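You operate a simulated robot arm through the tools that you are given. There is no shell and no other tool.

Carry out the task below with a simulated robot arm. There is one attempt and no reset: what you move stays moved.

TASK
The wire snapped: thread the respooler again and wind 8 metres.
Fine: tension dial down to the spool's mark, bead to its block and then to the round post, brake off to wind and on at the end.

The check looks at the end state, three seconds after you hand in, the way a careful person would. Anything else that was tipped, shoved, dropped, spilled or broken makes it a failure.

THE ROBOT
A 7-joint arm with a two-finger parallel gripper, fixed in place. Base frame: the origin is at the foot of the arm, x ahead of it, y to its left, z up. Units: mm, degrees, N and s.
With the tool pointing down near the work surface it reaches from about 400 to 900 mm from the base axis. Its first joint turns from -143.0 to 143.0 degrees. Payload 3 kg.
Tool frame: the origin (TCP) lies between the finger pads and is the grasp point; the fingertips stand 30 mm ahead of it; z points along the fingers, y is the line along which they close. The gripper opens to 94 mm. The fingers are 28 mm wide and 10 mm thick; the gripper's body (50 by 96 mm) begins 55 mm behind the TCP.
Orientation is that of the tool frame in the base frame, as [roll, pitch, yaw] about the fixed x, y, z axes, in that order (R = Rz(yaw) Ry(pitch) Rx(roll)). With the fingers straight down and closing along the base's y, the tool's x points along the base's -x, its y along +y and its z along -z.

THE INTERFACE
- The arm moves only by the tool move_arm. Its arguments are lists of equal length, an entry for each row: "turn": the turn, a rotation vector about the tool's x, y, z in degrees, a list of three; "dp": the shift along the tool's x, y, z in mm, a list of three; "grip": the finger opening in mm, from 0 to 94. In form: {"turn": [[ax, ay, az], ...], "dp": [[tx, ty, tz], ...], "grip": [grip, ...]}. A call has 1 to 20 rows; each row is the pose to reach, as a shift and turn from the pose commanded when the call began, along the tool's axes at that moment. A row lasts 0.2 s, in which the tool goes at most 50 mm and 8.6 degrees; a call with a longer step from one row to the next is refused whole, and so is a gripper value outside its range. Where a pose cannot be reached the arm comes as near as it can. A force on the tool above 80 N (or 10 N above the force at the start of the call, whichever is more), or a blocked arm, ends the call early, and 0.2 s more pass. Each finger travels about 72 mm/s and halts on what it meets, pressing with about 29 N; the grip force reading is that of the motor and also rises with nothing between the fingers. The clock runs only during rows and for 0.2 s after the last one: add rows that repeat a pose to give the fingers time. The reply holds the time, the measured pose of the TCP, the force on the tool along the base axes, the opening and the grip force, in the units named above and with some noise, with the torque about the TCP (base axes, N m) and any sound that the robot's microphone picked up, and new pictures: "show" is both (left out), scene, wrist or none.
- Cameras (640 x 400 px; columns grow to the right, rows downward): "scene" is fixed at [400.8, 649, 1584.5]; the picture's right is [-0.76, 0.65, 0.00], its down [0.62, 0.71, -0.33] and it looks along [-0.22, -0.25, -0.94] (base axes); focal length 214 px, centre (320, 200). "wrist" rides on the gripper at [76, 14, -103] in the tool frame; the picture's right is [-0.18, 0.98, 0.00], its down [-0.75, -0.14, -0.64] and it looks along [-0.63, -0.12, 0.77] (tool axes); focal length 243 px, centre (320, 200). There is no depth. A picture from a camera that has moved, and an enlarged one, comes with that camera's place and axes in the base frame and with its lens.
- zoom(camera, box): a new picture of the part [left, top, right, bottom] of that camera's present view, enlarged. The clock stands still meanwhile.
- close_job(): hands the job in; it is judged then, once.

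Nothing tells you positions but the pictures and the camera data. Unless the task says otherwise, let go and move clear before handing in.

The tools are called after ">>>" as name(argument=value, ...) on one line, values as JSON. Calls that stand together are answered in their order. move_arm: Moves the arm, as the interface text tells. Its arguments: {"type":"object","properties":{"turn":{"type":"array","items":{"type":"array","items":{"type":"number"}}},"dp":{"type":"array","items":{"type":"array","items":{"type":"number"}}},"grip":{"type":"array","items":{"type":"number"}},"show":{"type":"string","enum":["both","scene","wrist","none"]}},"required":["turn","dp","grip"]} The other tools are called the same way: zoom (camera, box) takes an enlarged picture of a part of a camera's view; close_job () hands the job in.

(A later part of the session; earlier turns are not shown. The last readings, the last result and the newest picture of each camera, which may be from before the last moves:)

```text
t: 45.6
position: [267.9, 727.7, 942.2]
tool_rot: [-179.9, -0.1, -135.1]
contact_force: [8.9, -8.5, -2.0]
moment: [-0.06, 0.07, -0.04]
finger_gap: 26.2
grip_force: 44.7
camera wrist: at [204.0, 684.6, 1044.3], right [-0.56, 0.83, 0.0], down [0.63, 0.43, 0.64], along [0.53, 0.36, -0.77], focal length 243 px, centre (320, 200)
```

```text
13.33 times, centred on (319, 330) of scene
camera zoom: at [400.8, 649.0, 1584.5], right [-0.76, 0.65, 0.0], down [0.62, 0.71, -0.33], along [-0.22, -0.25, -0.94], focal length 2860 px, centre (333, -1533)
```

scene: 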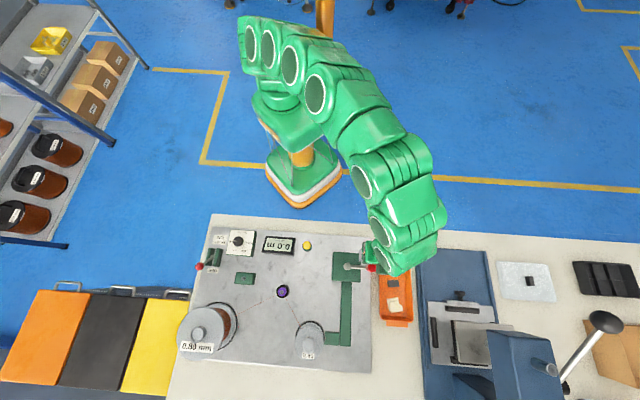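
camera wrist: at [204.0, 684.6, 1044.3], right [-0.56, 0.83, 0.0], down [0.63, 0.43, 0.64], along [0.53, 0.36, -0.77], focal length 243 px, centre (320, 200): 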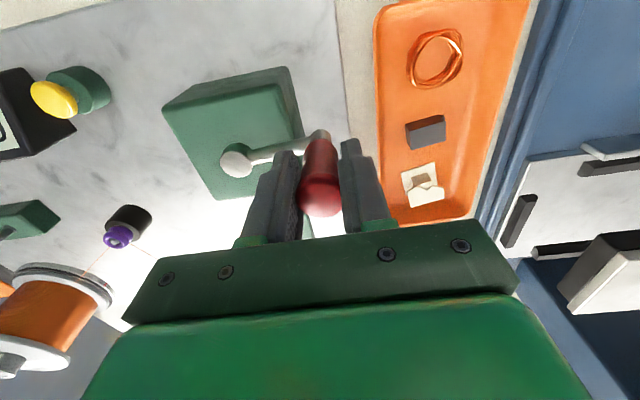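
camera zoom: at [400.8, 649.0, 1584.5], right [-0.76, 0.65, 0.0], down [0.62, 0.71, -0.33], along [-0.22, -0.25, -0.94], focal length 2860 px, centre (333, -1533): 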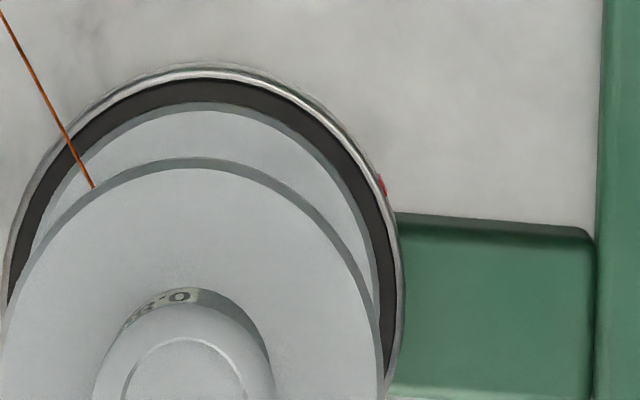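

>>> zoom(camera="scene", box=[255, 230, 325, 270])

>>> zoom(camera="scene", box=[320, 235, 400, 300])

```text
9.14 times, centred on (290, 250) of scene
camera zoom: at [400.8, 649.0, 1584.5], right [-0.76, 0.65, 0.0], down [0.62, 0.71, -0.33], along [-0.22, -0.25, -0.94], focal length 1961 px, centre (594, -257)
```

zoom: 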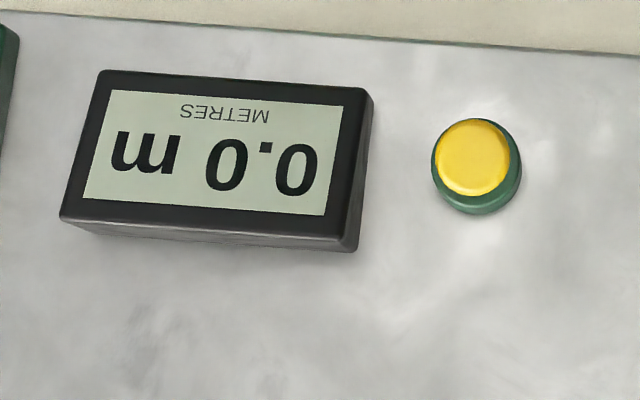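

```text
6.15 times, centred on (360, 268) of scene
camera zoom: at [400.8, 649.0, 1584.5], right [-0.76, 0.65, 0.0], down [0.62, 0.71, -0.33], along [-0.22, -0.25, -0.94], focal length 1320 px, centre (74, -215)
```

zoom: 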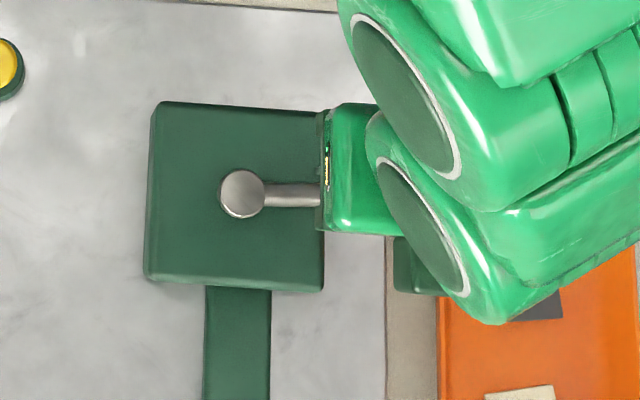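

The counter reads 0.0 m. I'll turn the crank a small arc counterclockwise to test direction, load and ratio.

>>> move_arm(turn=[[0, 0, 0], [0, 0, 0], [0, 0, 0], [0, 0, 0]], dp=[[5.7, -0.9, 0], [11.3, -1.7, 0], [16.8, -2.9, 0], [16.8, -2.9, 0]], grip=[12, 12, 12, 12], show="wrist")

>>> zoom(camera="scene", box=[255, 230, 325, 270])

>>> zoom(camera="scene", box=[295, 315, 343, 345])

>>> zoom(camera="scene", box=[320, 235, 400, 300])

```text
t: 46.6
position: [258.2, 713.8, 942.8]
tool_rot: [-179.8, -0.1, -135.1]
contact_force: [35.2, -17.8, -19.3]
moment: [-0.79, 0.69, -0.15]
finger_gap: 26.0
grip_force: 45.0
camera wrist: at [194.4, 671.1, 1044.4], right [-0.56, 0.83, 0.0], down [0.63, 0.43, 0.64], along [0.53, 0.36, -0.77], focal length 243 px, centre (320, 200)
```

wrist: 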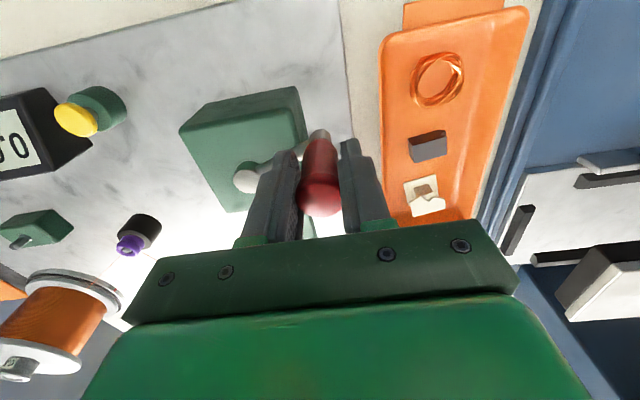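

```text
9.14 times, centred on (290, 250) of scene
camera zoom: at [400.8, 649.0, 1584.5], right [-0.76, 0.65, 0.0], down [0.62, 0.71, -0.33], along [-0.22, -0.25, -0.94], focal length 1961 px, centre (594, -257)
```

zoom: 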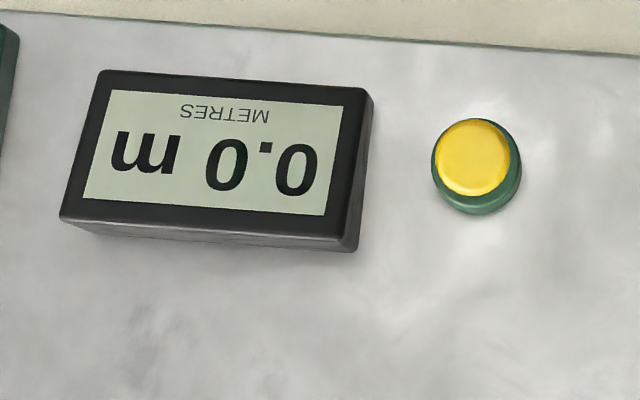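

```text
13.33 times, centred on (319, 330) of scene
camera zoom: at [400.8, 649.0, 1584.5], right [-0.76, 0.65, 0.0], down [0.62, 0.71, -0.33], along [-0.22, -0.25, -0.94], focal length 2860 px, centre (333, -1533)
```

zoom: 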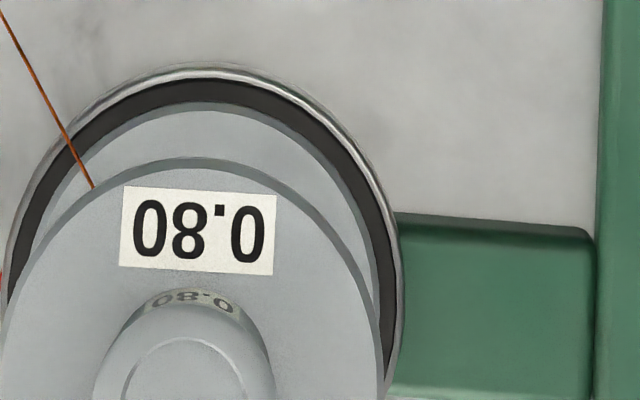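

```text
6.15 times, centred on (360, 268) of scene
camera zoom: at [400.8, 649.0, 1584.5], right [-0.76, 0.65, 0.0], down [0.62, 0.71, -0.33], along [-0.22, -0.25, -0.94], focal length 1320 px, centre (74, -215)
```

zoom: 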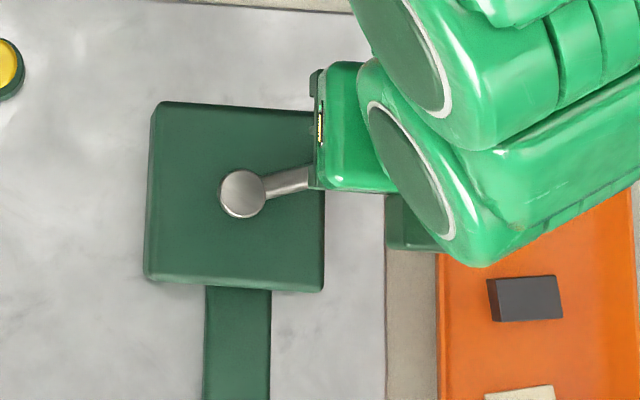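

The crank turns freely with about 2 N of drag, and the take-up turns roughly ten times as fast. The push was mostly radial, so I'll correct the circle centre and go 30° further to see if the counter moves.

>>> move_arm(turn=[[0, 0, 0], [0, 0, 0], [0, 0, 0], [0, 0, 0], [0, 0, 0], [0, 0, 0], [0, 0, 0]], dp=[[4.95, -3.45, 0], [10.14, -6.04, 0], [15.09, -9.07, 0], [19.75, -12.52, 0], [24.1, -16.36, 0], [28.09, -20.57, 0], [28.09, -20.57, 0]], grip=[12, 12, 12, 12, 12, 12, 12], show="none")

>>> zoom(camera="scene", box=[255, 230, 325, 270])

>>> zoom(camera="scene", box=[285, 305, 349, 345])

>>> zoom(camera="scene", box=[320, 235, 400, 300])

```text
t: 48.2
position: [251.0, 680.9, 942.3]
tool_rot: [-180.0, -0.1, -135.1]
contact_force: [24.3, 0.9, -39.4]
moment: [0.04, 0.16, -0.02]
finger_gap: 26.2
grip_force: 45.2
```

```text
9.14 times, centred on (290, 250) of scene
camera zoom: at [400.8, 649.0, 1584.5], right [-0.76, 0.65, 0.0], down [0.62, 0.71, -0.33], along [-0.22, -0.25, -0.94], focal length 1961 px, centre (594, -257)
```

zoom: 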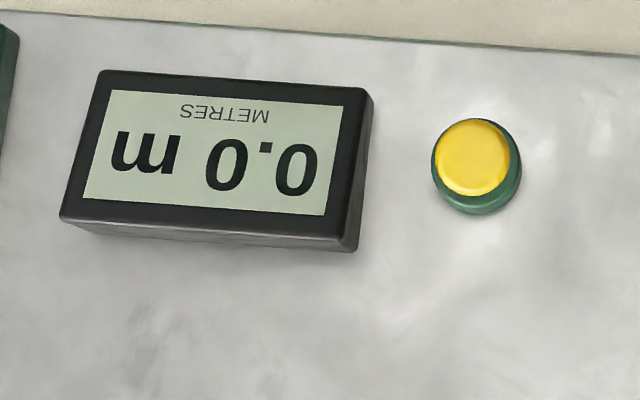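

```text
10.00 times, centred on (317, 325) of scene
camera zoom: at [400.8, 649.0, 1584.5], right [-0.76, 0.65, 0.0], down [0.62, 0.71, -0.33], along [-0.22, -0.25, -0.94], focal length 2145 px, centre (350, -1050)
```

zoom: 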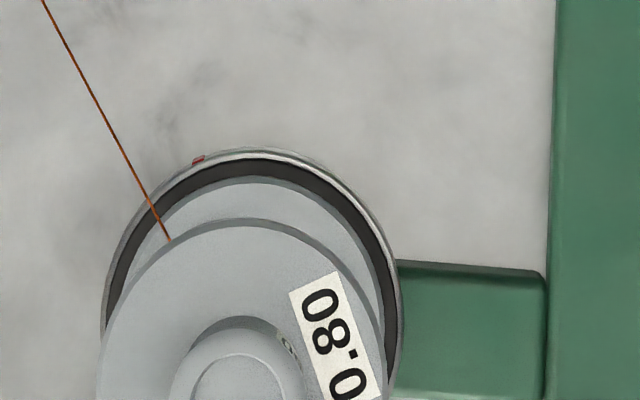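

```text
6.15 times, centred on (360, 268) of scene
camera zoom: at [400.8, 649.0, 1584.5], right [-0.76, 0.65, 0.0], down [0.62, 0.71, -0.33], along [-0.22, -0.25, -0.94], focal length 1320 px, centre (74, -215)
```

zoom: 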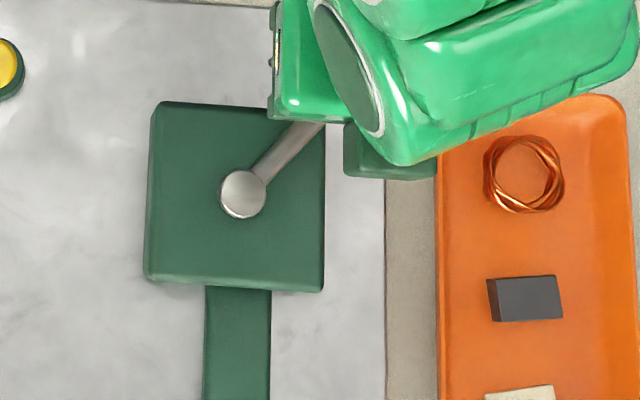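

>>> zoom(camera="scene", box=[175, 295, 255, 345])

>>> zoom(camera="scene", box=[190, 225, 350, 345])

```text
8.00 times, centred on (215, 320) of scene
camera zoom: at [400.8, 649.0, 1584.5], right [-0.76, 0.65, 0.0], down [0.62, 0.71, -0.33], along [-0.22, -0.25, -0.94], focal length 1716 px, centre (1160, -760)
```

zoom: 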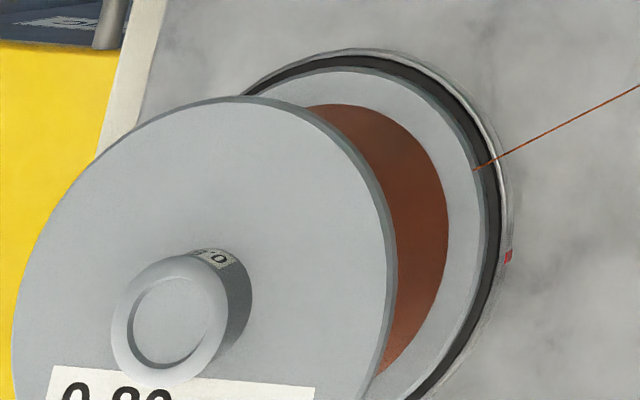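

```text
3.33 times, centred on (270, 285) of scene
camera zoom: at [400.8, 649.0, 1584.5], right [-0.76, 0.65, 0.0], down [0.62, 0.71, -0.33], along [-0.22, -0.25, -0.94], focal length 715 px, centre (487, -83)
```

zoom: 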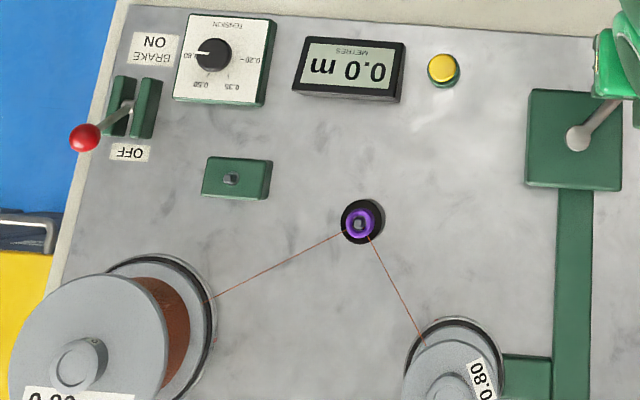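

After about 43° counterclockwise the take-up spun freely, but the counter stayed at 0.0 and the supply spool didn't move. That is the wrong direction, so I'll refit the circle (R≈68) and turn clockwise.

>>> move_arm(turn=[[0, 0, 0], [0, 0, 0], [0, 0, 0], [0, 0, 0], [0, 0, 0], [0, 0, 0], [0, 0, 0], [0, 0, 0], [0, 0, 0]], dp=[[-9.18, 7.46, 1], [-18.89, 14.26, 1.5], [-29.63, 19.27, 1.5], [-41.08, 22.34, 1.5], [-52.89, 23.37, 1.5], [-64.7, 22.34, 1.5], [-76.15, 19.27, 1.5], [-86.89, 14.26, 1.5], [-86.89, 14.26, 1.5]], grip=[12, 12, 12, 12, 12, 12, 12, 12, 12], show="none")

>>> zoom(camera="scene", box=[190, 225, 350, 345])

>>> zoom(camera="scene", box=[175, 295, 255, 345])

>>> zoom(camera="scene", box=[285, 305, 349, 345])

```text
t: 50.2
position: [304.0, 751.3, 942.0]
tool_rot: [-179.9, -0.2, -135.0]
contact_force: [10.0, -46.0, 1.8]
moment: [-0.19, 0.27, 0.04]
finger_gap: 25.9
grip_force: 45.8
```

```text
3.33 times, centred on (270, 285) of scene
camera zoom: at [400.8, 649.0, 1584.5], right [-0.76, 0.65, 0.0], down [0.62, 0.71, -0.33], along [-0.22, -0.25, -0.94], focal length 715 px, centre (487, -83)
```

zoom: 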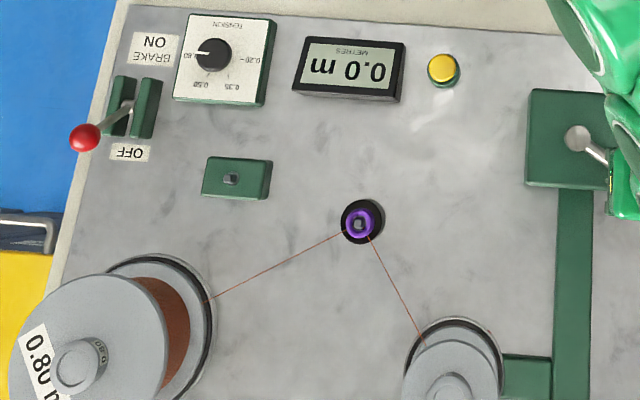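

```text
8.00 times, centred on (215, 320) of scene
camera zoom: at [400.8, 649.0, 1584.5], right [-0.76, 0.65, 0.0], down [0.62, 0.71, -0.33], along [-0.22, -0.25, -0.94], focal length 1716 px, centre (1160, -760)
```

zoom: 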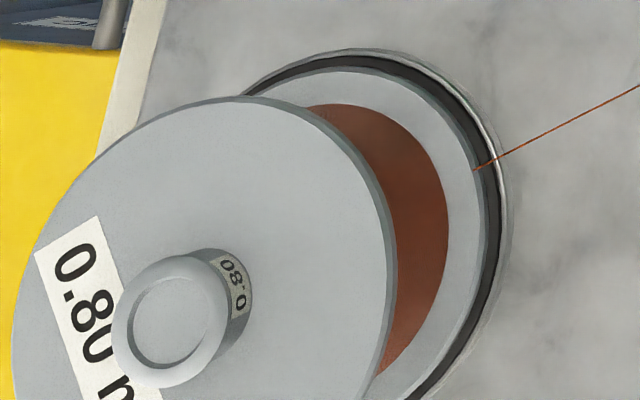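

```text
10.00 times, centred on (317, 325) of scene
camera zoom: at [400.8, 649.0, 1584.5], right [-0.76, 0.65, 0.0], down [0.62, 0.71, -0.33], along [-0.22, -0.25, -0.94], focal length 2145 px, centre (350, -1050)
```

zoom: 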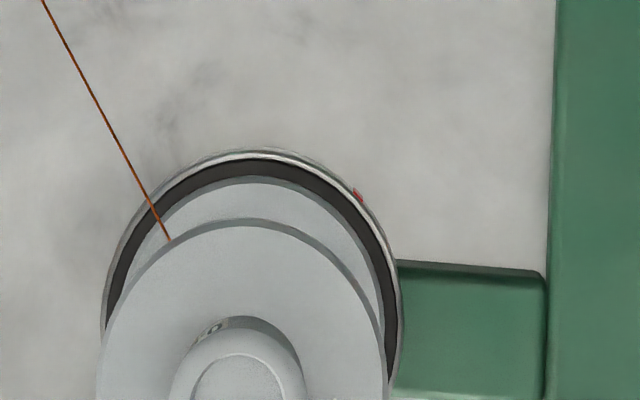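

Clockwise is correct, because the supply spool now turns with it. I'll refit the circle from the radial forces (R≈63, hub slightly shifted) and carry on.

>>> move_arm(turn=[[0, 0, 0], [0, 0, 0], [0, 0, 0], [0, 0, 0], [0, 0, 0], [0, 0, 0], [0, 0, 0]], dp=[[-8.65, -10.4, 0], [-16.74, -20.76, 0], [-22.51, -32.58, 0], [-25.69, -45.34, 0], [-26.15, -58.48, 0], [-23.86, -71.43, 0], [-23.86, -71.43, 0]], grip=[12, 12, 12, 12, 12, 12, 12], show="none")

>>> zoom(camera="scene", box=[190, 225, 400, 345])

```text
t: 51.8
position: [372.7, 717.3, 942.4]
tool_rot: [-180.0, 0.2, -135.2]
contact_force: [41.3, 23.8, 17.5]
moment: [-0.05, -0.04, -0.02]
finger_gap: 26.1
grip_force: 45.0
```

```text
3.05 times, centred on (295, 285) of scene
camera zoom: at [400.8, 649.0, 1584.5], right [-0.76, 0.65, 0.0], down [0.62, 0.71, -0.33], along [-0.22, -0.25, -0.94], focal length 654 px, centre (396, -59)
```

zoom: 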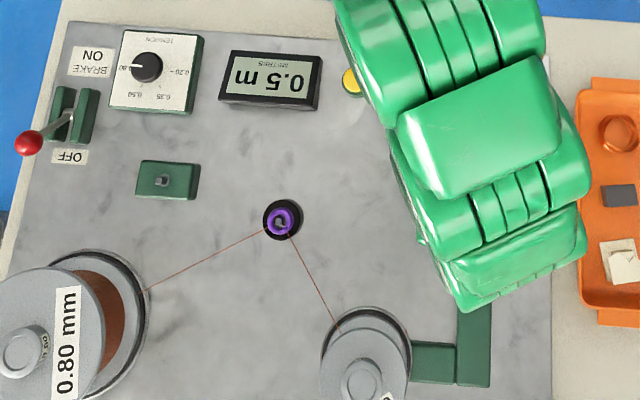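

The counter reads 0.5 m. I'll refit once more (hub offset (-65.3, 5.8), R≈64.5) and continue clockwise.

>>> move_arm(turn=[[0, 0, 0], [0, 0, 0], [0, 0, 0], [0, 0, 0], [0, 0, 0], [0, 0, 0], [0, 0, 0], [0, 0, 0], [0, 0, 0], [0, 0, 0], [0, 0, 0]], dp=[[2.13, -12.91, 0], [9.27, -24.34, 0], [18.63, -34.03, 0], [29.8, -41.57, 0], [42.3, -46.61, 0], [55.56, -48.95, 0], [69.03, -48.48, 0], [82.1, -45.22, 0], [94.21, -39.32, 0], [104.83, -31.02, 0], [104.83, -31.02, 0]], grip=[12, 12, 12, 12, 12, 12, 12, 12, 12, 12, 12], show="none")

>>> zoom(camera="scene", box=[190, 225, 400, 345])

```text
t: 54.2
position: [316.8, 622.0, 941.3]
tool_rot: [179.9, 0.0, -134.9]
contact_force: [-1.2, -21.0, -21.5]
moment: [-0.42, 0.62, -0.02]
finger_gap: 25.8
grip_force: 45.1
```

```text
3.05 times, centred on (295, 285) of scene
camera zoom: at [400.8, 649.0, 1584.5], right [-0.76, 0.65, 0.0], down [0.62, 0.71, -0.33], along [-0.22, -0.25, -0.94], focal length 654 px, centre (396, -59)
```

zoom: 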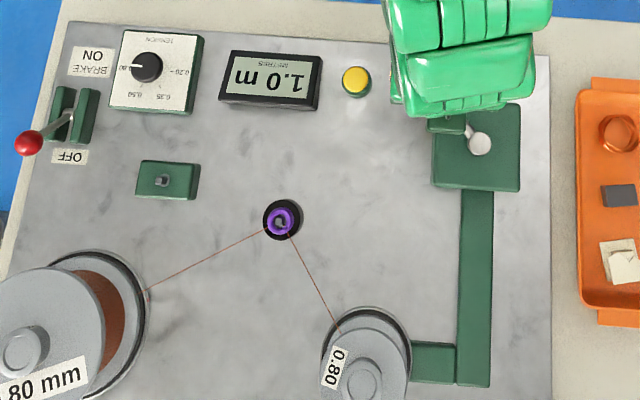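

The counter reads 1.0 m, so about 1.5 m per turn. The circle fits well now (R≈64.8), and I'll run a longer 240° arc.

>>> move_arm(turn=[[0, 0, 0], [0, 0, 0], [0, 0, 0], [0, 0, 0], [0, 0, 0], [0, 0, 0], [0, 0, 0], [0, 0, 0], [0, 0, 0], [0, 0, 0], [0, 0, 0], [0, 0, 0], [0, 0, 0], [0, 0, 0], [0, 0, 0], [0, 0, 0], [0, 0, 0], [0, 0, 0], [0, 0, 0], [0, 0, 0]], dp=[[9.35, 9.72, 0], [15.71, 21.69, 0], [19.45, 34.71, 0], [20.39, 48.22, 0], [18.51, 61.64, 0], [13.87, 74.37, 0], [6.69, 85.86, 0], [-2.72, 95.6, 0], [-13.95, 103.17, 0], [-26.51, 108.25, 0], [-39.85, 110.6, 0], [-53.39, 110.13, 0], [-66.53, 106.85, 0], [-78.71, 100.91, 0], [-89.39, 92.57, 0], [-98.09, 82.2, 0], [-104.45, 70.23, 0], [-108.19, 57.21, 0], [-109.13, 43.7, 0], [-107.25, 30.28, 0]], grip=[12, 12, 12, 12, 12, 12, 12, 12, 12, 12, 12, 12, 12, 12, 12, 12, 12, 12, 12, 12], show="none")

>>> zoom(camera="scene", box=[190, 225, 400, 345])

```text
t: 58.4
position: [372.6, 719.5, 940.9]
tool_rot: [180.0, 0.0, -135.0]
contact_force: [-15.9, -9.6, -4.1]
moment: [-0.2, 0.12, 0.03]
finger_gap: 25.8
grip_force: 45.0
```

```text
3.05 times, centred on (295, 285) of scene
camera zoom: at [400.8, 649.0, 1584.5], right [-0.76, 0.65, 0.0], down [0.62, 0.71, -0.33], along [-0.22, -0.25, -0.94], focal length 654 px, centre (396, -59)
```

zoom: 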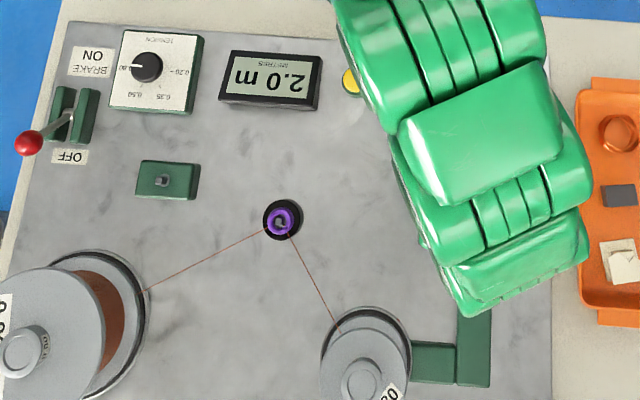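

2.0 m with low forces. I'll continue with another 240°.

>>> move_arm(turn=[[0, 0, 0], [0, 0, 0], [0, 0, 0], [0, 0, 0], [0, 0, 0], [0, 0, 0], [0, 0, 0], [0, 0, 0], [0, 0, 0], [0, 0, 0], [0, 0, 0], [0, 0, 0], [0, 0, 0], [0, 0, 0], [0, 0, 0], [0, 0, 0], [0, 0, 0], [0, 0, 0], [0, 0, 0], [0, 0, 0]], dp=[[4.64, -12.73, 0], [11.82, -24.22, 0], [21.23, -33.96, 0], [32.46, -41.53, 0], [45.02, -46.61, 0], [58.36, -48.96, 0], [71.9, -48.49, 0], [85.04, -45.21, 0], [97.22, -39.27, 0], [107.9, -30.93, 0], [116.6, -20.56, 0], [122.96, -8.59, 0], [126.7, 4.43, 0], [127.64, 17.94, 0], [125.76, 31.36, 0], [121.12, 44.09, 0], [113.94, 55.58, 0], [104.53, 65.32, 0], [93.3, 72.89, 0], [80.74, 77.97, 0]], grip=[12, 12, 12, 12, 12, 12, 12, 12, 12, 12, 12, 12, 12, 12, 12, 12, 12, 12, 12, 12], show="none")

>>> zoom(camera="scene", box=[190, 225, 400, 345])

```text
t: 62.6
position: [261.0, 716.0, 940.5]
tool_rot: [-179.9, -0.1, -135.2]
contact_force: [8.6, -6.7, -3.3]
moment: [-0.01, 0.15, -0.03]
finger_gap: 25.8
grip_force: 44.4
```

```text
3.05 times, centred on (295, 285) of scene
camera zoom: at [400.8, 649.0, 1584.5], right [-0.76, 0.65, 0.0], down [0.62, 0.71, -0.33], along [-0.22, -0.25, -0.94], focal length 654 px, centre (396, -59)
```

zoom: 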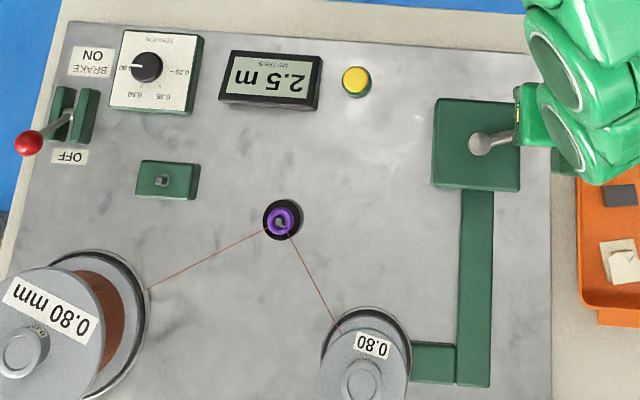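

>>> move_arm(turn=[[0, 0, 0], [0, 0, 0], [0, 0, 0]], dp=[[-13.34, 2.35, 0], [-26.88, 1.88, 0], [-26.88, 1.88, 0]], grip=[12, 12, 12], show="none")

>>> zoom(camera="scene", box=[190, 225, 400, 345])

>>> zoom(camera="scene", box=[255, 230, 325, 270])

```text
t: 63.4
position: [278.2, 737.4, 941.1]
tool_rot: [-179.9, -0.1, -135.1]
contact_force: [7.8, -11.0, -6.5]
moment: [-0.43, 0.36, -0.04]
finger_gap: 25.7
grip_force: 45.2
```

```text
3.05 times, centred on (295, 285) of scene
camera zoom: at [400.8, 649.0, 1584.5], right [-0.76, 0.65, 0.0], down [0.62, 0.71, -0.33], along [-0.22, -0.25, -0.94], focal length 654 px, centre (396, -59)
```

zoom: 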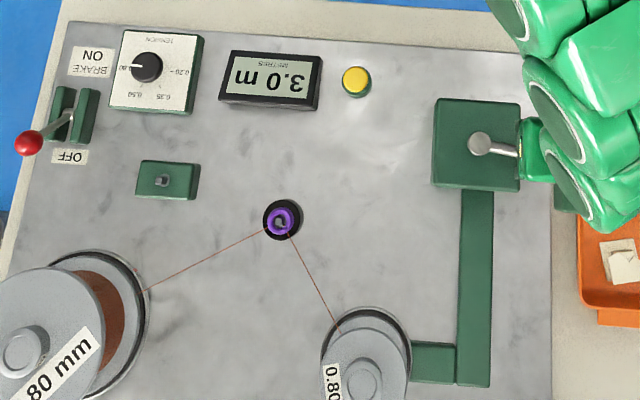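

```text
9.14 times, centred on (290, 250) of scene
camera zoom: at [400.8, 649.0, 1584.5], right [-0.76, 0.65, 0.0], down [0.62, 0.71, -0.33], along [-0.22, -0.25, -0.94], focal length 1961 px, centre (594, -257)
```

zoom: 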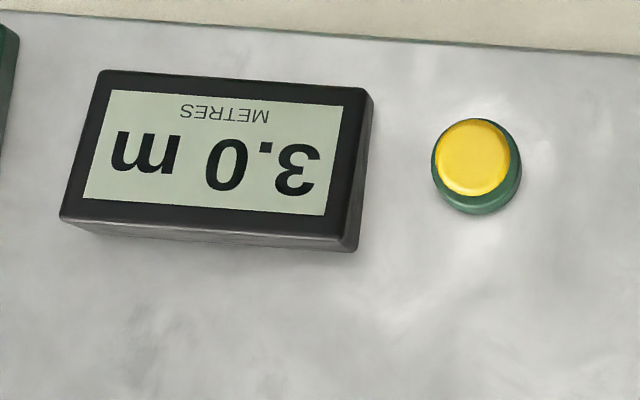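

The display steps in 0.5 m, so I need the exact length per turn. I'll measure how far the supply spool turns per small crank step.

>>> zoom(camera="scene", box=[165, 295, 245, 365])

>>> zoom(camera="scene", box=[285, 310, 349, 365])

```text
5.71 times, centred on (205, 330) of scene
camera zoom: at [400.8, 649.0, 1584.5], right [-0.76, 0.65, 0.0], down [0.62, 0.71, -0.33], along [-0.22, -0.25, -0.94], focal length 1226 px, centre (977, -543)
```

zoom: 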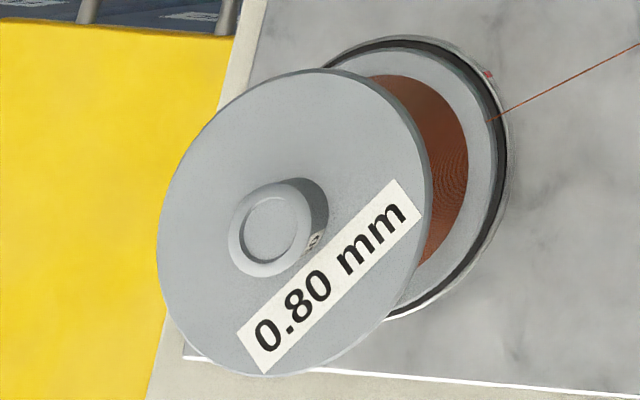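

```text
7.27 times, centred on (317, 338) of scene
camera zoom: at [400.8, 649.0, 1584.5], right [-0.76, 0.65, 0.0], down [0.62, 0.71, -0.33], along [-0.22, -0.25, -0.94], focal length 1560 px, centre (342, -800)
```

zoom: 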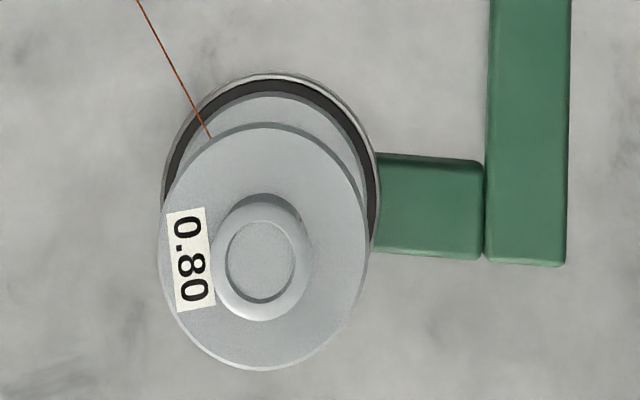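

>>> move_arm(turn=[[0, 0, 0], [0, 0, 0], [0, 0, 0]], dp=[[-5.56, -1.03, 0], [-11.0, -2.54, 0], [-11.0, -2.54, 0]], grip=[12, 12, 12], show="none")

>>> zoom(camera="scene", box=[165, 295, 245, 365])

>>> zoom(camera="scene", box=[285, 310, 349, 365])

>>> zoom(camera="scene", box=[255, 230, 325, 270])

```text
t: 64.2
position: [288.2, 743.6, 941.2]
tool_rot: [180.0, 0.0, -135.1]
contact_force: [11.4, -21.7, -5.5]
moment: [0.13, -0.02, -0.06]
finger_gap: 25.6
grip_force: 45.1
```

```text
5.71 times, centred on (205, 330) of scene
camera zoom: at [400.8, 649.0, 1584.5], right [-0.76, 0.65, 0.0], down [0.62, 0.71, -0.33], along [-0.22, -0.25, -0.94], focal length 1226 px, centre (977, -543)
```

zoom: 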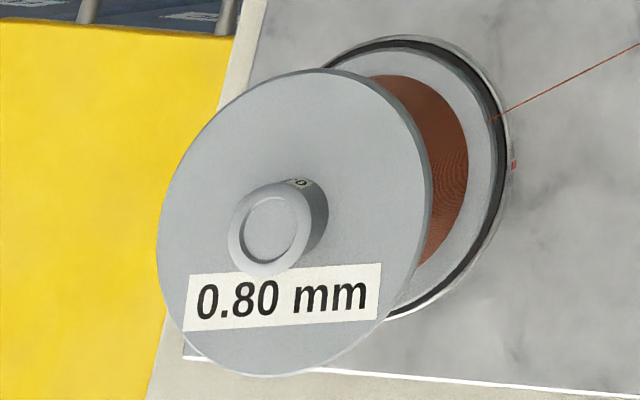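

```text
7.27 times, centred on (317, 338) of scene
camera zoom: at [400.8, 649.0, 1584.5], right [-0.76, 0.65, 0.0], down [0.62, 0.71, -0.33], along [-0.22, -0.25, -0.94], focal length 1560 px, centre (342, -800)
```

zoom: 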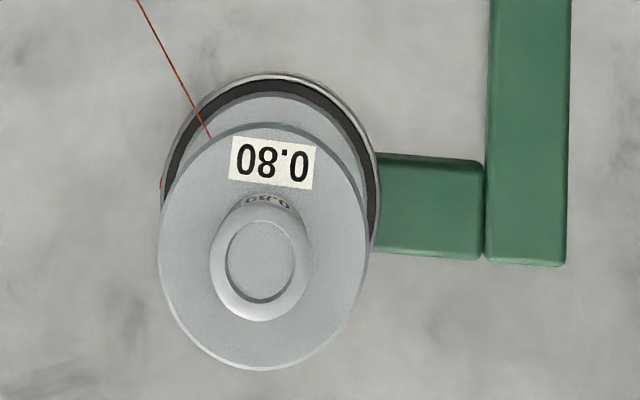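

```text
9.14 times, centred on (290, 250) of scene
camera zoom: at [400.8, 649.0, 1584.5], right [-0.76, 0.65, 0.0], down [0.62, 0.71, -0.33], along [-0.22, -0.25, -0.94], focal length 1961 px, centre (594, -257)
```

zoom: 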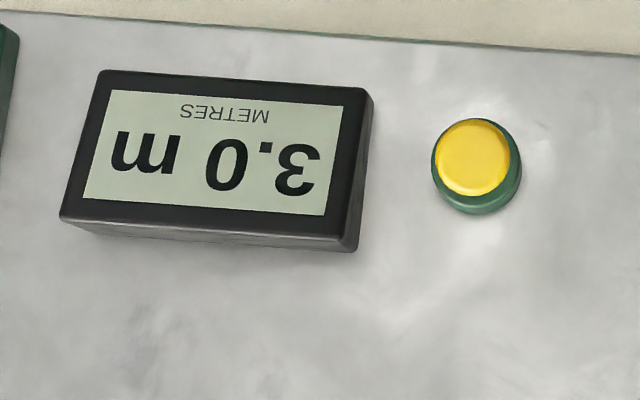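

The supply turns about 3.9° per crank degree and the take-up 10°. I'll locate the next display changes finely to calibrate the length, moving now to just before the expected 3.5 m change.

>>> move_arm(turn=[[0, 0, 0], [0, 0, 0], [0, 0, 0], [0, 0, 0], [0, 0, 0], [0, 0, 0], [0, 0, 0], [0, 0, 0], [0, 0, 0]], dp=[[-12.38, -5.51, 0], [-23.34, -13.47, 0], [-32.4, -23.54, 0], [-39.18, -35.27, 0], [-43.36, -48.16, 0], [-44.78, -61.63, 0], [-43.36, -75.1, 0], [-40.87, -83.79, 0], [-40.87, -83.79, 0]], grip=[12, 12, 12, 12, 12, 12, 12, 12, 12], show="none")

>>> zoom(camera="scene", box=[165, 230, 345, 365])

```text
t: 66.2
position: [375.5, 713.9, 940.5]
tool_rot: [-179.9, -0.1, -135.1]
contact_force: [3.3, 1.8, -22.0]
moment: [0.46, -0.59, -0.02]
finger_gap: 25.5
grip_force: 45.3
```

```text
2.96 times, centred on (255, 298) of scene
camera zoom: at [400.8, 649.0, 1584.5], right [-0.76, 0.65, 0.0], down [0.62, 0.71, -0.33], along [-0.22, -0.25, -0.94], focal length 636 px, centre (513, -89)
```

zoom: 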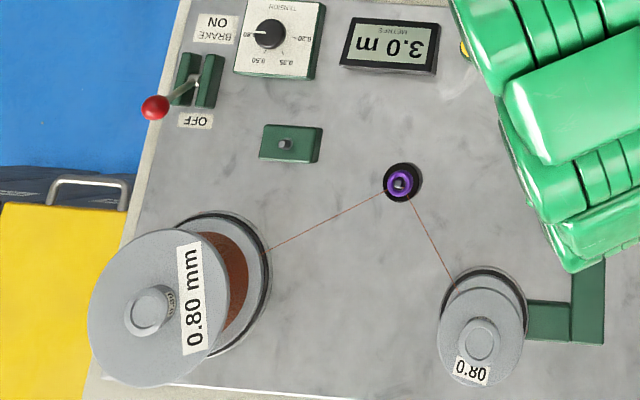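

>>> move_arm(turn=[[0, 0, 0], [0, 0, 0]], dp=[[2.65, -6.25, 0], [2.65, -6.25, 0]], grip=[12, 12], show="none")

>>> zoom(camera="scene", box=[165, 230, 345, 365])

```text
t: 66.8
position: [378.3, 707.2, 940.8]
tool_rot: [-179.9, -0.2, -135.0]
contact_force: [16.3, 5.2, -21.6]
moment: [-0.45, 0.36, -0.01]
finger_gap: 25.7
grip_force: 45.4
```

```text
2.96 times, centred on (255, 298) of scene
camera zoom: at [400.8, 649.0, 1584.5], right [-0.76, 0.65, 0.0], down [0.62, 0.71, -0.33], along [-0.22, -0.25, -0.94], focal length 636 px, centre (513, -89)
```

zoom: 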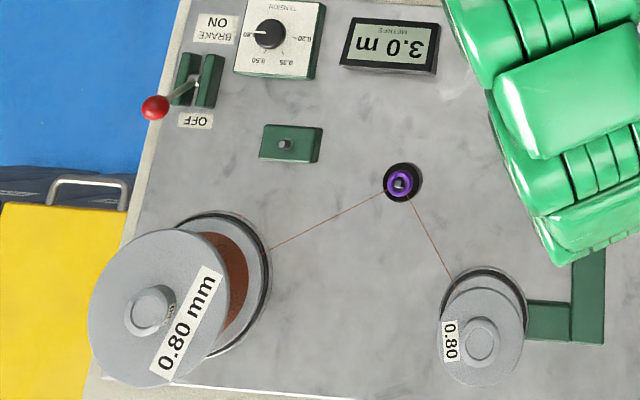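

>>> move_arm(turn=[[0, 0, 0], [0, 0, 0], [0, 0, 0]], dp=[[3.29, -5.93, 0], [3.29, -5.93, 0], [3.29, -5.93, 0]], grip=[12, 12, 12], show="none")

>>> zoom(camera="scene", box=[165, 230, 345, 365])

```text
t: 67.6
position: [381.1, 700.4, 940.4]
tool_rot: [180.0, 0.0, -135.1]
contact_force: [17.9, 3.4, -3.1]
moment: [-0.29, 0.3, 0.0]
finger_gap: 25.5
grip_force: 44.9
```

```text
2.96 times, centred on (255, 298) of scene
camera zoom: at [400.8, 649.0, 1584.5], right [-0.76, 0.65, 0.0], down [0.62, 0.71, -0.33], along [-0.22, -0.25, -0.94], focal length 636 px, centre (513, -89)
```

zoom: 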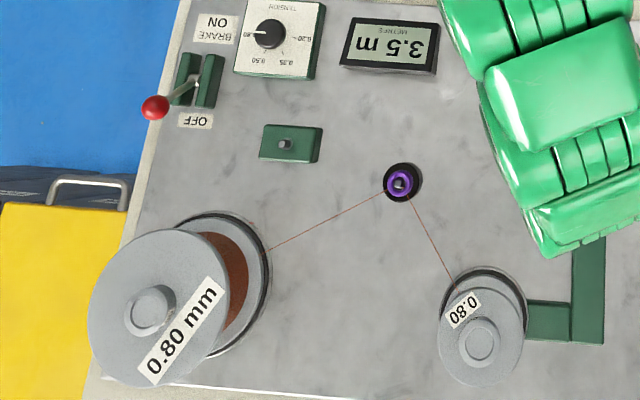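

The 3.5 m change came at about 839° of crank angle. I'll run another 240°.

>>> move_arm(turn=[[0, 0, 0], [0, 0, 0], [0, 0, 0], [0, 0, 0], [0, 0, 0], [0, 0, 0], [0, 0, 0], [0, 0, 0], [0, 0, 0], [0, 0, 0], [0, 0, 0], [0, 0, 0], [0, 0, 0], [0, 0, 0], [0, 0, 0], [0, 0, 0], [0, 0, 0], [0, 0, 0], [0, 0, 0], [0, 0, 0]], dp=[[8.34, -10.67, 0], [18.71, -19.38, 0], [30.68, -25.74, 0], [43.7, -29.48, 0], [57.21, -30.42, 0], [70.63, -28.54, 0], [83.36, -23.9, 0], [94.85, -16.72, 0], [104.59, -7.31, 0], [112.16, 3.92, 0], [117.24, 16.48, 0], [119.59, 29.82, 0], [119.12, 43.36, 0], [115.84, 56.5, 0], [109.9, 68.68, 0], [101.56, 79.35, 0], [91.19, 88.06, 0], [79.22, 94.42, 0], [66.2, 98.16, 0], [52.69, 99.1, 0]], grip=[12, 12, 12, 12, 12, 12, 12, 12, 12, 12, 12, 12, 12, 12, 12, 12, 12, 12, 12, 12], show="none")

>>> zoom(camera="scene", box=[165, 230, 345, 365])

```text
t: 71.8
position: [273.4, 733.3, 940.8]
tool_rot: [-179.9, -0.2, -135.1]
contact_force: [8.7, -10.2, 4.3]
moment: [0.38, -0.25, 0.01]
finger_gap: 25.7
grip_force: 44.8
```

```text
2.96 times, centred on (255, 298) of scene
camera zoom: at [400.8, 649.0, 1584.5], right [-0.76, 0.65, 0.0], down [0.62, 0.71, -0.33], along [-0.22, -0.25, -0.94], focal length 636 px, centre (513, -89)
```

zoom: 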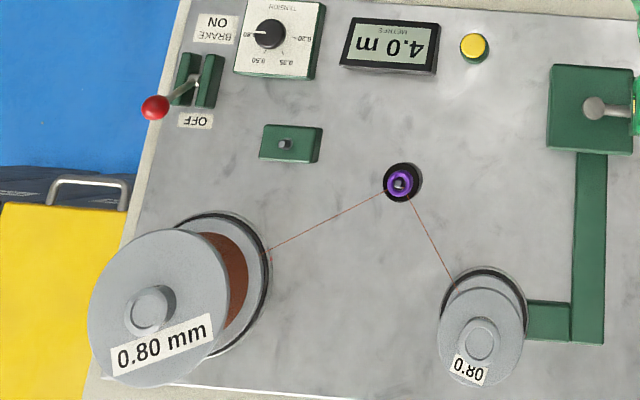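

>>> move_arm(turn=[[0, 0, 0], [0, 0, 0], [0, 0, 0]], dp=[[-6.76, -0.59, 0], [-6.76, -0.59, 0], [-6.76, -0.59, 0]], grip=[12, 12, 12], show="none")

>>> zoom(camera="scene", box=[165, 230, 345, 365])

```text
t: 72.6
position: [278.7, 738.1, 940.4]
tool_rot: [180.0, 0.0, -135.1]
contact_force: [10.6, -14.9, -1.7]
moment: [-0.25, 0.35, 0.0]
finger_gap: 26.0
grip_force: 44.8
```

```text
2.96 times, centred on (255, 298) of scene
camera zoom: at [400.8, 649.0, 1584.5], right [-0.76, 0.65, 0.0], down [0.62, 0.71, -0.33], along [-0.22, -0.25, -0.94], focal length 636 px, centre (513, -89)
```

zoom: 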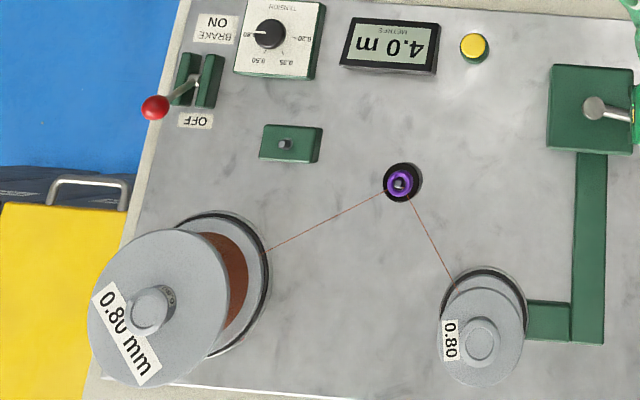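

>>> move_arm(turn=[[0, 0, 0], [0, 0, 0], [0, 0, 0]], dp=[[-6.66, -1.29, 0], [-6.66, -1.29, 0], [-6.66, -1.29, 0]], grip=[12, 12, 12], show="none")

>>> zoom(camera="scene", box=[165, 230, 345, 365])

```text
t: 73.4
position: [283.7, 741.1, 939.9]
tool_rot: [180.0, 0.0, -135.1]
contact_force: [8.7, -13.4, -17.9]
moment: [0.24, -0.05, 0.04]
finger_gap: 25.7
grip_force: 44.6
```

```text
2.96 times, centred on (255, 298) of scene
camera zoom: at [400.8, 649.0, 1584.5], right [-0.76, 0.65, 0.0], down [0.62, 0.71, -0.33], along [-0.22, -0.25, -0.94], focal length 636 px, centre (513, -89)
```

zoom: 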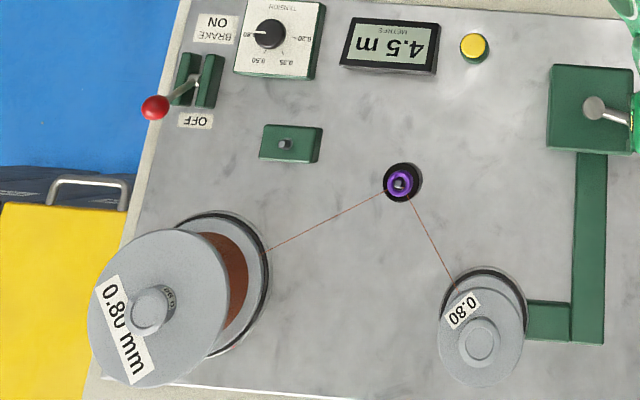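

The 4.5 m change came about 252° after the 3.5 m change, so 1 m is about 252° of crank. I'll continue with a 240° run.

>>> move_arm(turn=[[0, 0, 0], [0, 0, 0], [0, 0, 0], [0, 0, 0], [0, 0, 0], [0, 0, 0], [0, 0, 0], [0, 0, 0], [0, 0, 0], [0, 0, 0], [0, 0, 0], [0, 0, 0], [0, 0, 0], [0, 0, 0], [0, 0, 0], [0, 0, 0], [0, 0, 0], [0, 0, 0], [0, 0, 0], [0, 0, 0]], dp=[[-12.73, -4.64, 0], [-24.22, -11.82, 0], [-33.96, -21.23, 0], [-41.53, -32.46, 0], [-46.61, -45.02, 0], [-48.96, -58.36, 0], [-48.49, -71.9, 0], [-45.21, -85.04, 0], [-39.27, -97.22, 0], [-30.93, -107.89, 0], [-20.56, -116.6, 0], [-8.59, -122.96, 0], [4.43, -126.7, 0], [17.94, -127.64, 0], [31.36, -125.76, 0], [44.09, -121.12, 0], [55.58, -113.94, 0], [65.32, -104.53, 0], [72.89, -93.3, 0], [77.97, -80.74, 0]], grip=[12, 12, 12, 12, 12, 12, 12, 12, 12, 12, 12, 12, 12, 12, 12, 12, 12, 12, 12, 12], show="none")

>>> zoom(camera="scene", box=[165, 230, 345, 365])

```text
t: 77.6
position: [284.7, 629.3, 942.4]
tool_rot: [179.9, 0.0, -134.9]
contact_force: [-13.9, -23.8, 3.2]
moment: [0.3, 0.04, 0.0]
finger_gap: 26.1
grip_force: 45.1
```

```text
2.96 times, centred on (255, 298) of scene
camera zoom: at [400.8, 649.0, 1584.5], right [-0.76, 0.65, 0.0], down [0.62, 0.71, -0.33], along [-0.22, -0.25, -0.94], focal length 636 px, centre (513, -89)
```

zoom: 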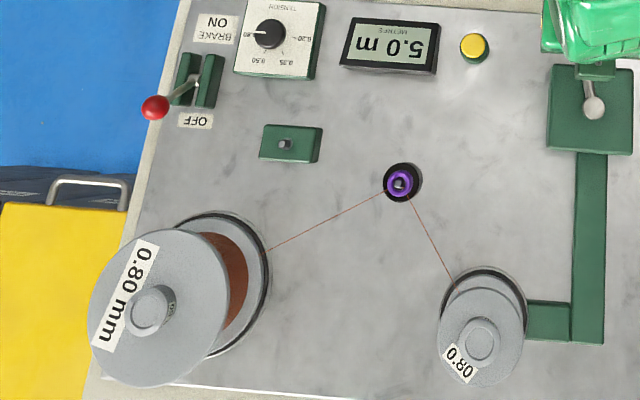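

>>> move_arm(turn=[[0, 0, 0], [0, 0, 0], [0, 0, 0], [0, 0, 0], [0, 0, 0], [0, 0, 0], [0, 0, 0], [0, 0, 0], [0, 0, 0], [0, 0, 0], [0, 0, 0], [0, 0, 0], [0, 0, 0], [0, 0, 0], [0, 0, 0], [0, 0, 0], [0, 0, 0], [0, 0, 0], [0, 0, 0], [0, 0, 0]], dp=[[2.35, 13.34, 0], [1.88, 26.88, 0], [-1.4, 40.02, 0], [-7.34, 52.2, 0], [-15.68, 62.87, 0], [-26.05, 71.58, 0], [-38.02, 77.94, 0], [-51.04, 81.68, 0], [-64.55, 82.62, 0], [-77.97, 80.74, 0], [-90.7, 76.1, 0], [-102.19, 68.92, 0], [-111.93, 59.51, 0], [-119.5, 48.28, 0], [-124.58, 35.72, 0], [-126.93, 22.38, 0], [-126.46, 8.84, 0], [-123.18, -4.3, 0], [-117.24, -16.48, 0], [-108.9, -27.15, 0]], grip=[12, 12, 12, 12, 12, 12, 12, 12, 12, 12, 12, 12, 12, 12, 12, 12, 12, 12, 12, 12], show="none")

>>> zoom(camera="scene", box=[165, 230, 345, 365])

```text
t: 81.8
position: [382.3, 686.2, 940.5]
tool_rot: [-179.9, 0.0, -135.2]
contact_force: [25.9, 0.2, 3.6]
moment: [-0.11, -0.02, -0.03]
finger_gap: 25.5
grip_force: 45.0
```

```text
2.96 times, centred on (255, 298) of scene
camera zoom: at [400.8, 649.0, 1584.5], right [-0.76, 0.65, 0.0], down [0.62, 0.71, -0.33], along [-0.22, -0.25, -0.94], focal length 636 px, centre (513, -89)
```

zoom: 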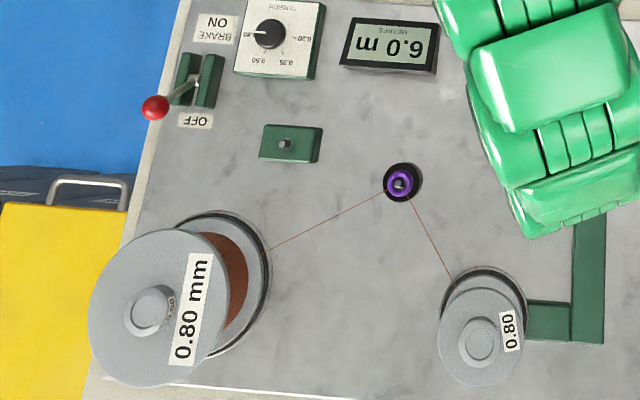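

>>> move_arm(turn=[[0, 0, 0], [0, 0, 0], [0, 0, 0]], dp=[[5.0, -4.6, 0], [10.37, -8.71, 0], [10.37, -8.71, 0]], grip=[12, 12, 12], show="none")

>>> zoom(camera="scene", box=[165, 230, 345, 365])

```text
t: 82.6
position: [380.4, 672.2, 941.2]
tool_rot: [180.0, 0.0, -135.0]
contact_force: [40.6, -7.4, 12.4]
moment: [0.01, 0.17, -0.06]
finger_gap: 26.1
grip_force: 46.0
```

```text
2.96 times, centred on (255, 298) of scene
camera zoom: at [400.8, 649.0, 1584.5], right [-0.76, 0.65, 0.0], down [0.62, 0.71, -0.33], along [-0.22, -0.25, -0.94], focal length 636 px, centre (513, -89)
```

zoom: 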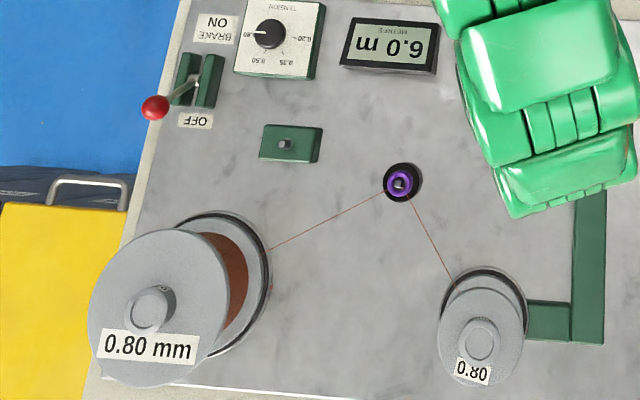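

>>> move_arm(turn=[[0, 0, 0], [0, 0, 0], [0, 0, 0]], dp=[[5.82, -3.49, 0], [5.82, -3.49, 0], [5.82, -3.49, 0]], grip=[12, 12, 12], show="none")

>>> zoom(camera="scene", box=[165, 230, 345, 365])

```text
t: 83.4
position: [378.3, 666.3, 941.0]
tool_rot: [-179.9, 0.0, -135.0]
contact_force: [38.2, -11.4, 20.5]
moment: [0.1, -0.17, -0.05]
finger_gap: 25.4
grip_force: 45.0
```

```text
2.96 times, centred on (255, 298) of scene
camera zoom: at [400.8, 649.0, 1584.5], right [-0.76, 0.65, 0.0], down [0.62, 0.71, -0.33], along [-0.22, -0.25, -0.94], focal length 636 px, centre (513, -89)
```

zoom: 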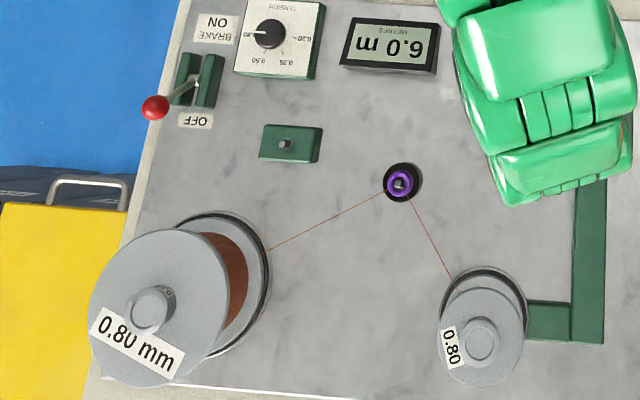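

>>> move_arm(turn=[[0, 0, 0], [0, 0, 0], [0, 0, 0]], dp=[[6.15, -2.87, 0], [6.15, -2.87, 0], [6.15, -2.87, 0]], grip=[12, 12, 12], show="none")

>>> zoom(camera="scene", box=[165, 230, 345, 365])

```text
t: 84.2
position: [376.9, 660.8, 940.6]
tool_rot: [-179.8, 0.0, -135.0]
contact_force: [42.0, -17.0, 6.7]
moment: [-0.06, 0.09, -0.13]
finger_gap: 26.0
grip_force: 45.1
```

```text
2.96 times, centred on (255, 298) of scene
camera zoom: at [400.8, 649.0, 1584.5], right [-0.76, 0.65, 0.0], down [0.62, 0.71, -0.33], along [-0.22, -0.25, -0.94], focal length 636 px, centre (513, -89)
```

zoom: 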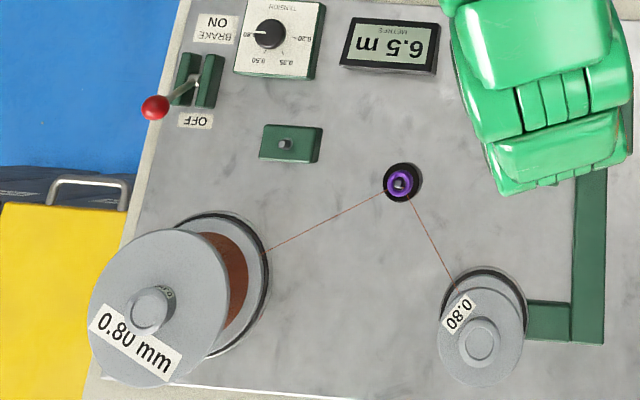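

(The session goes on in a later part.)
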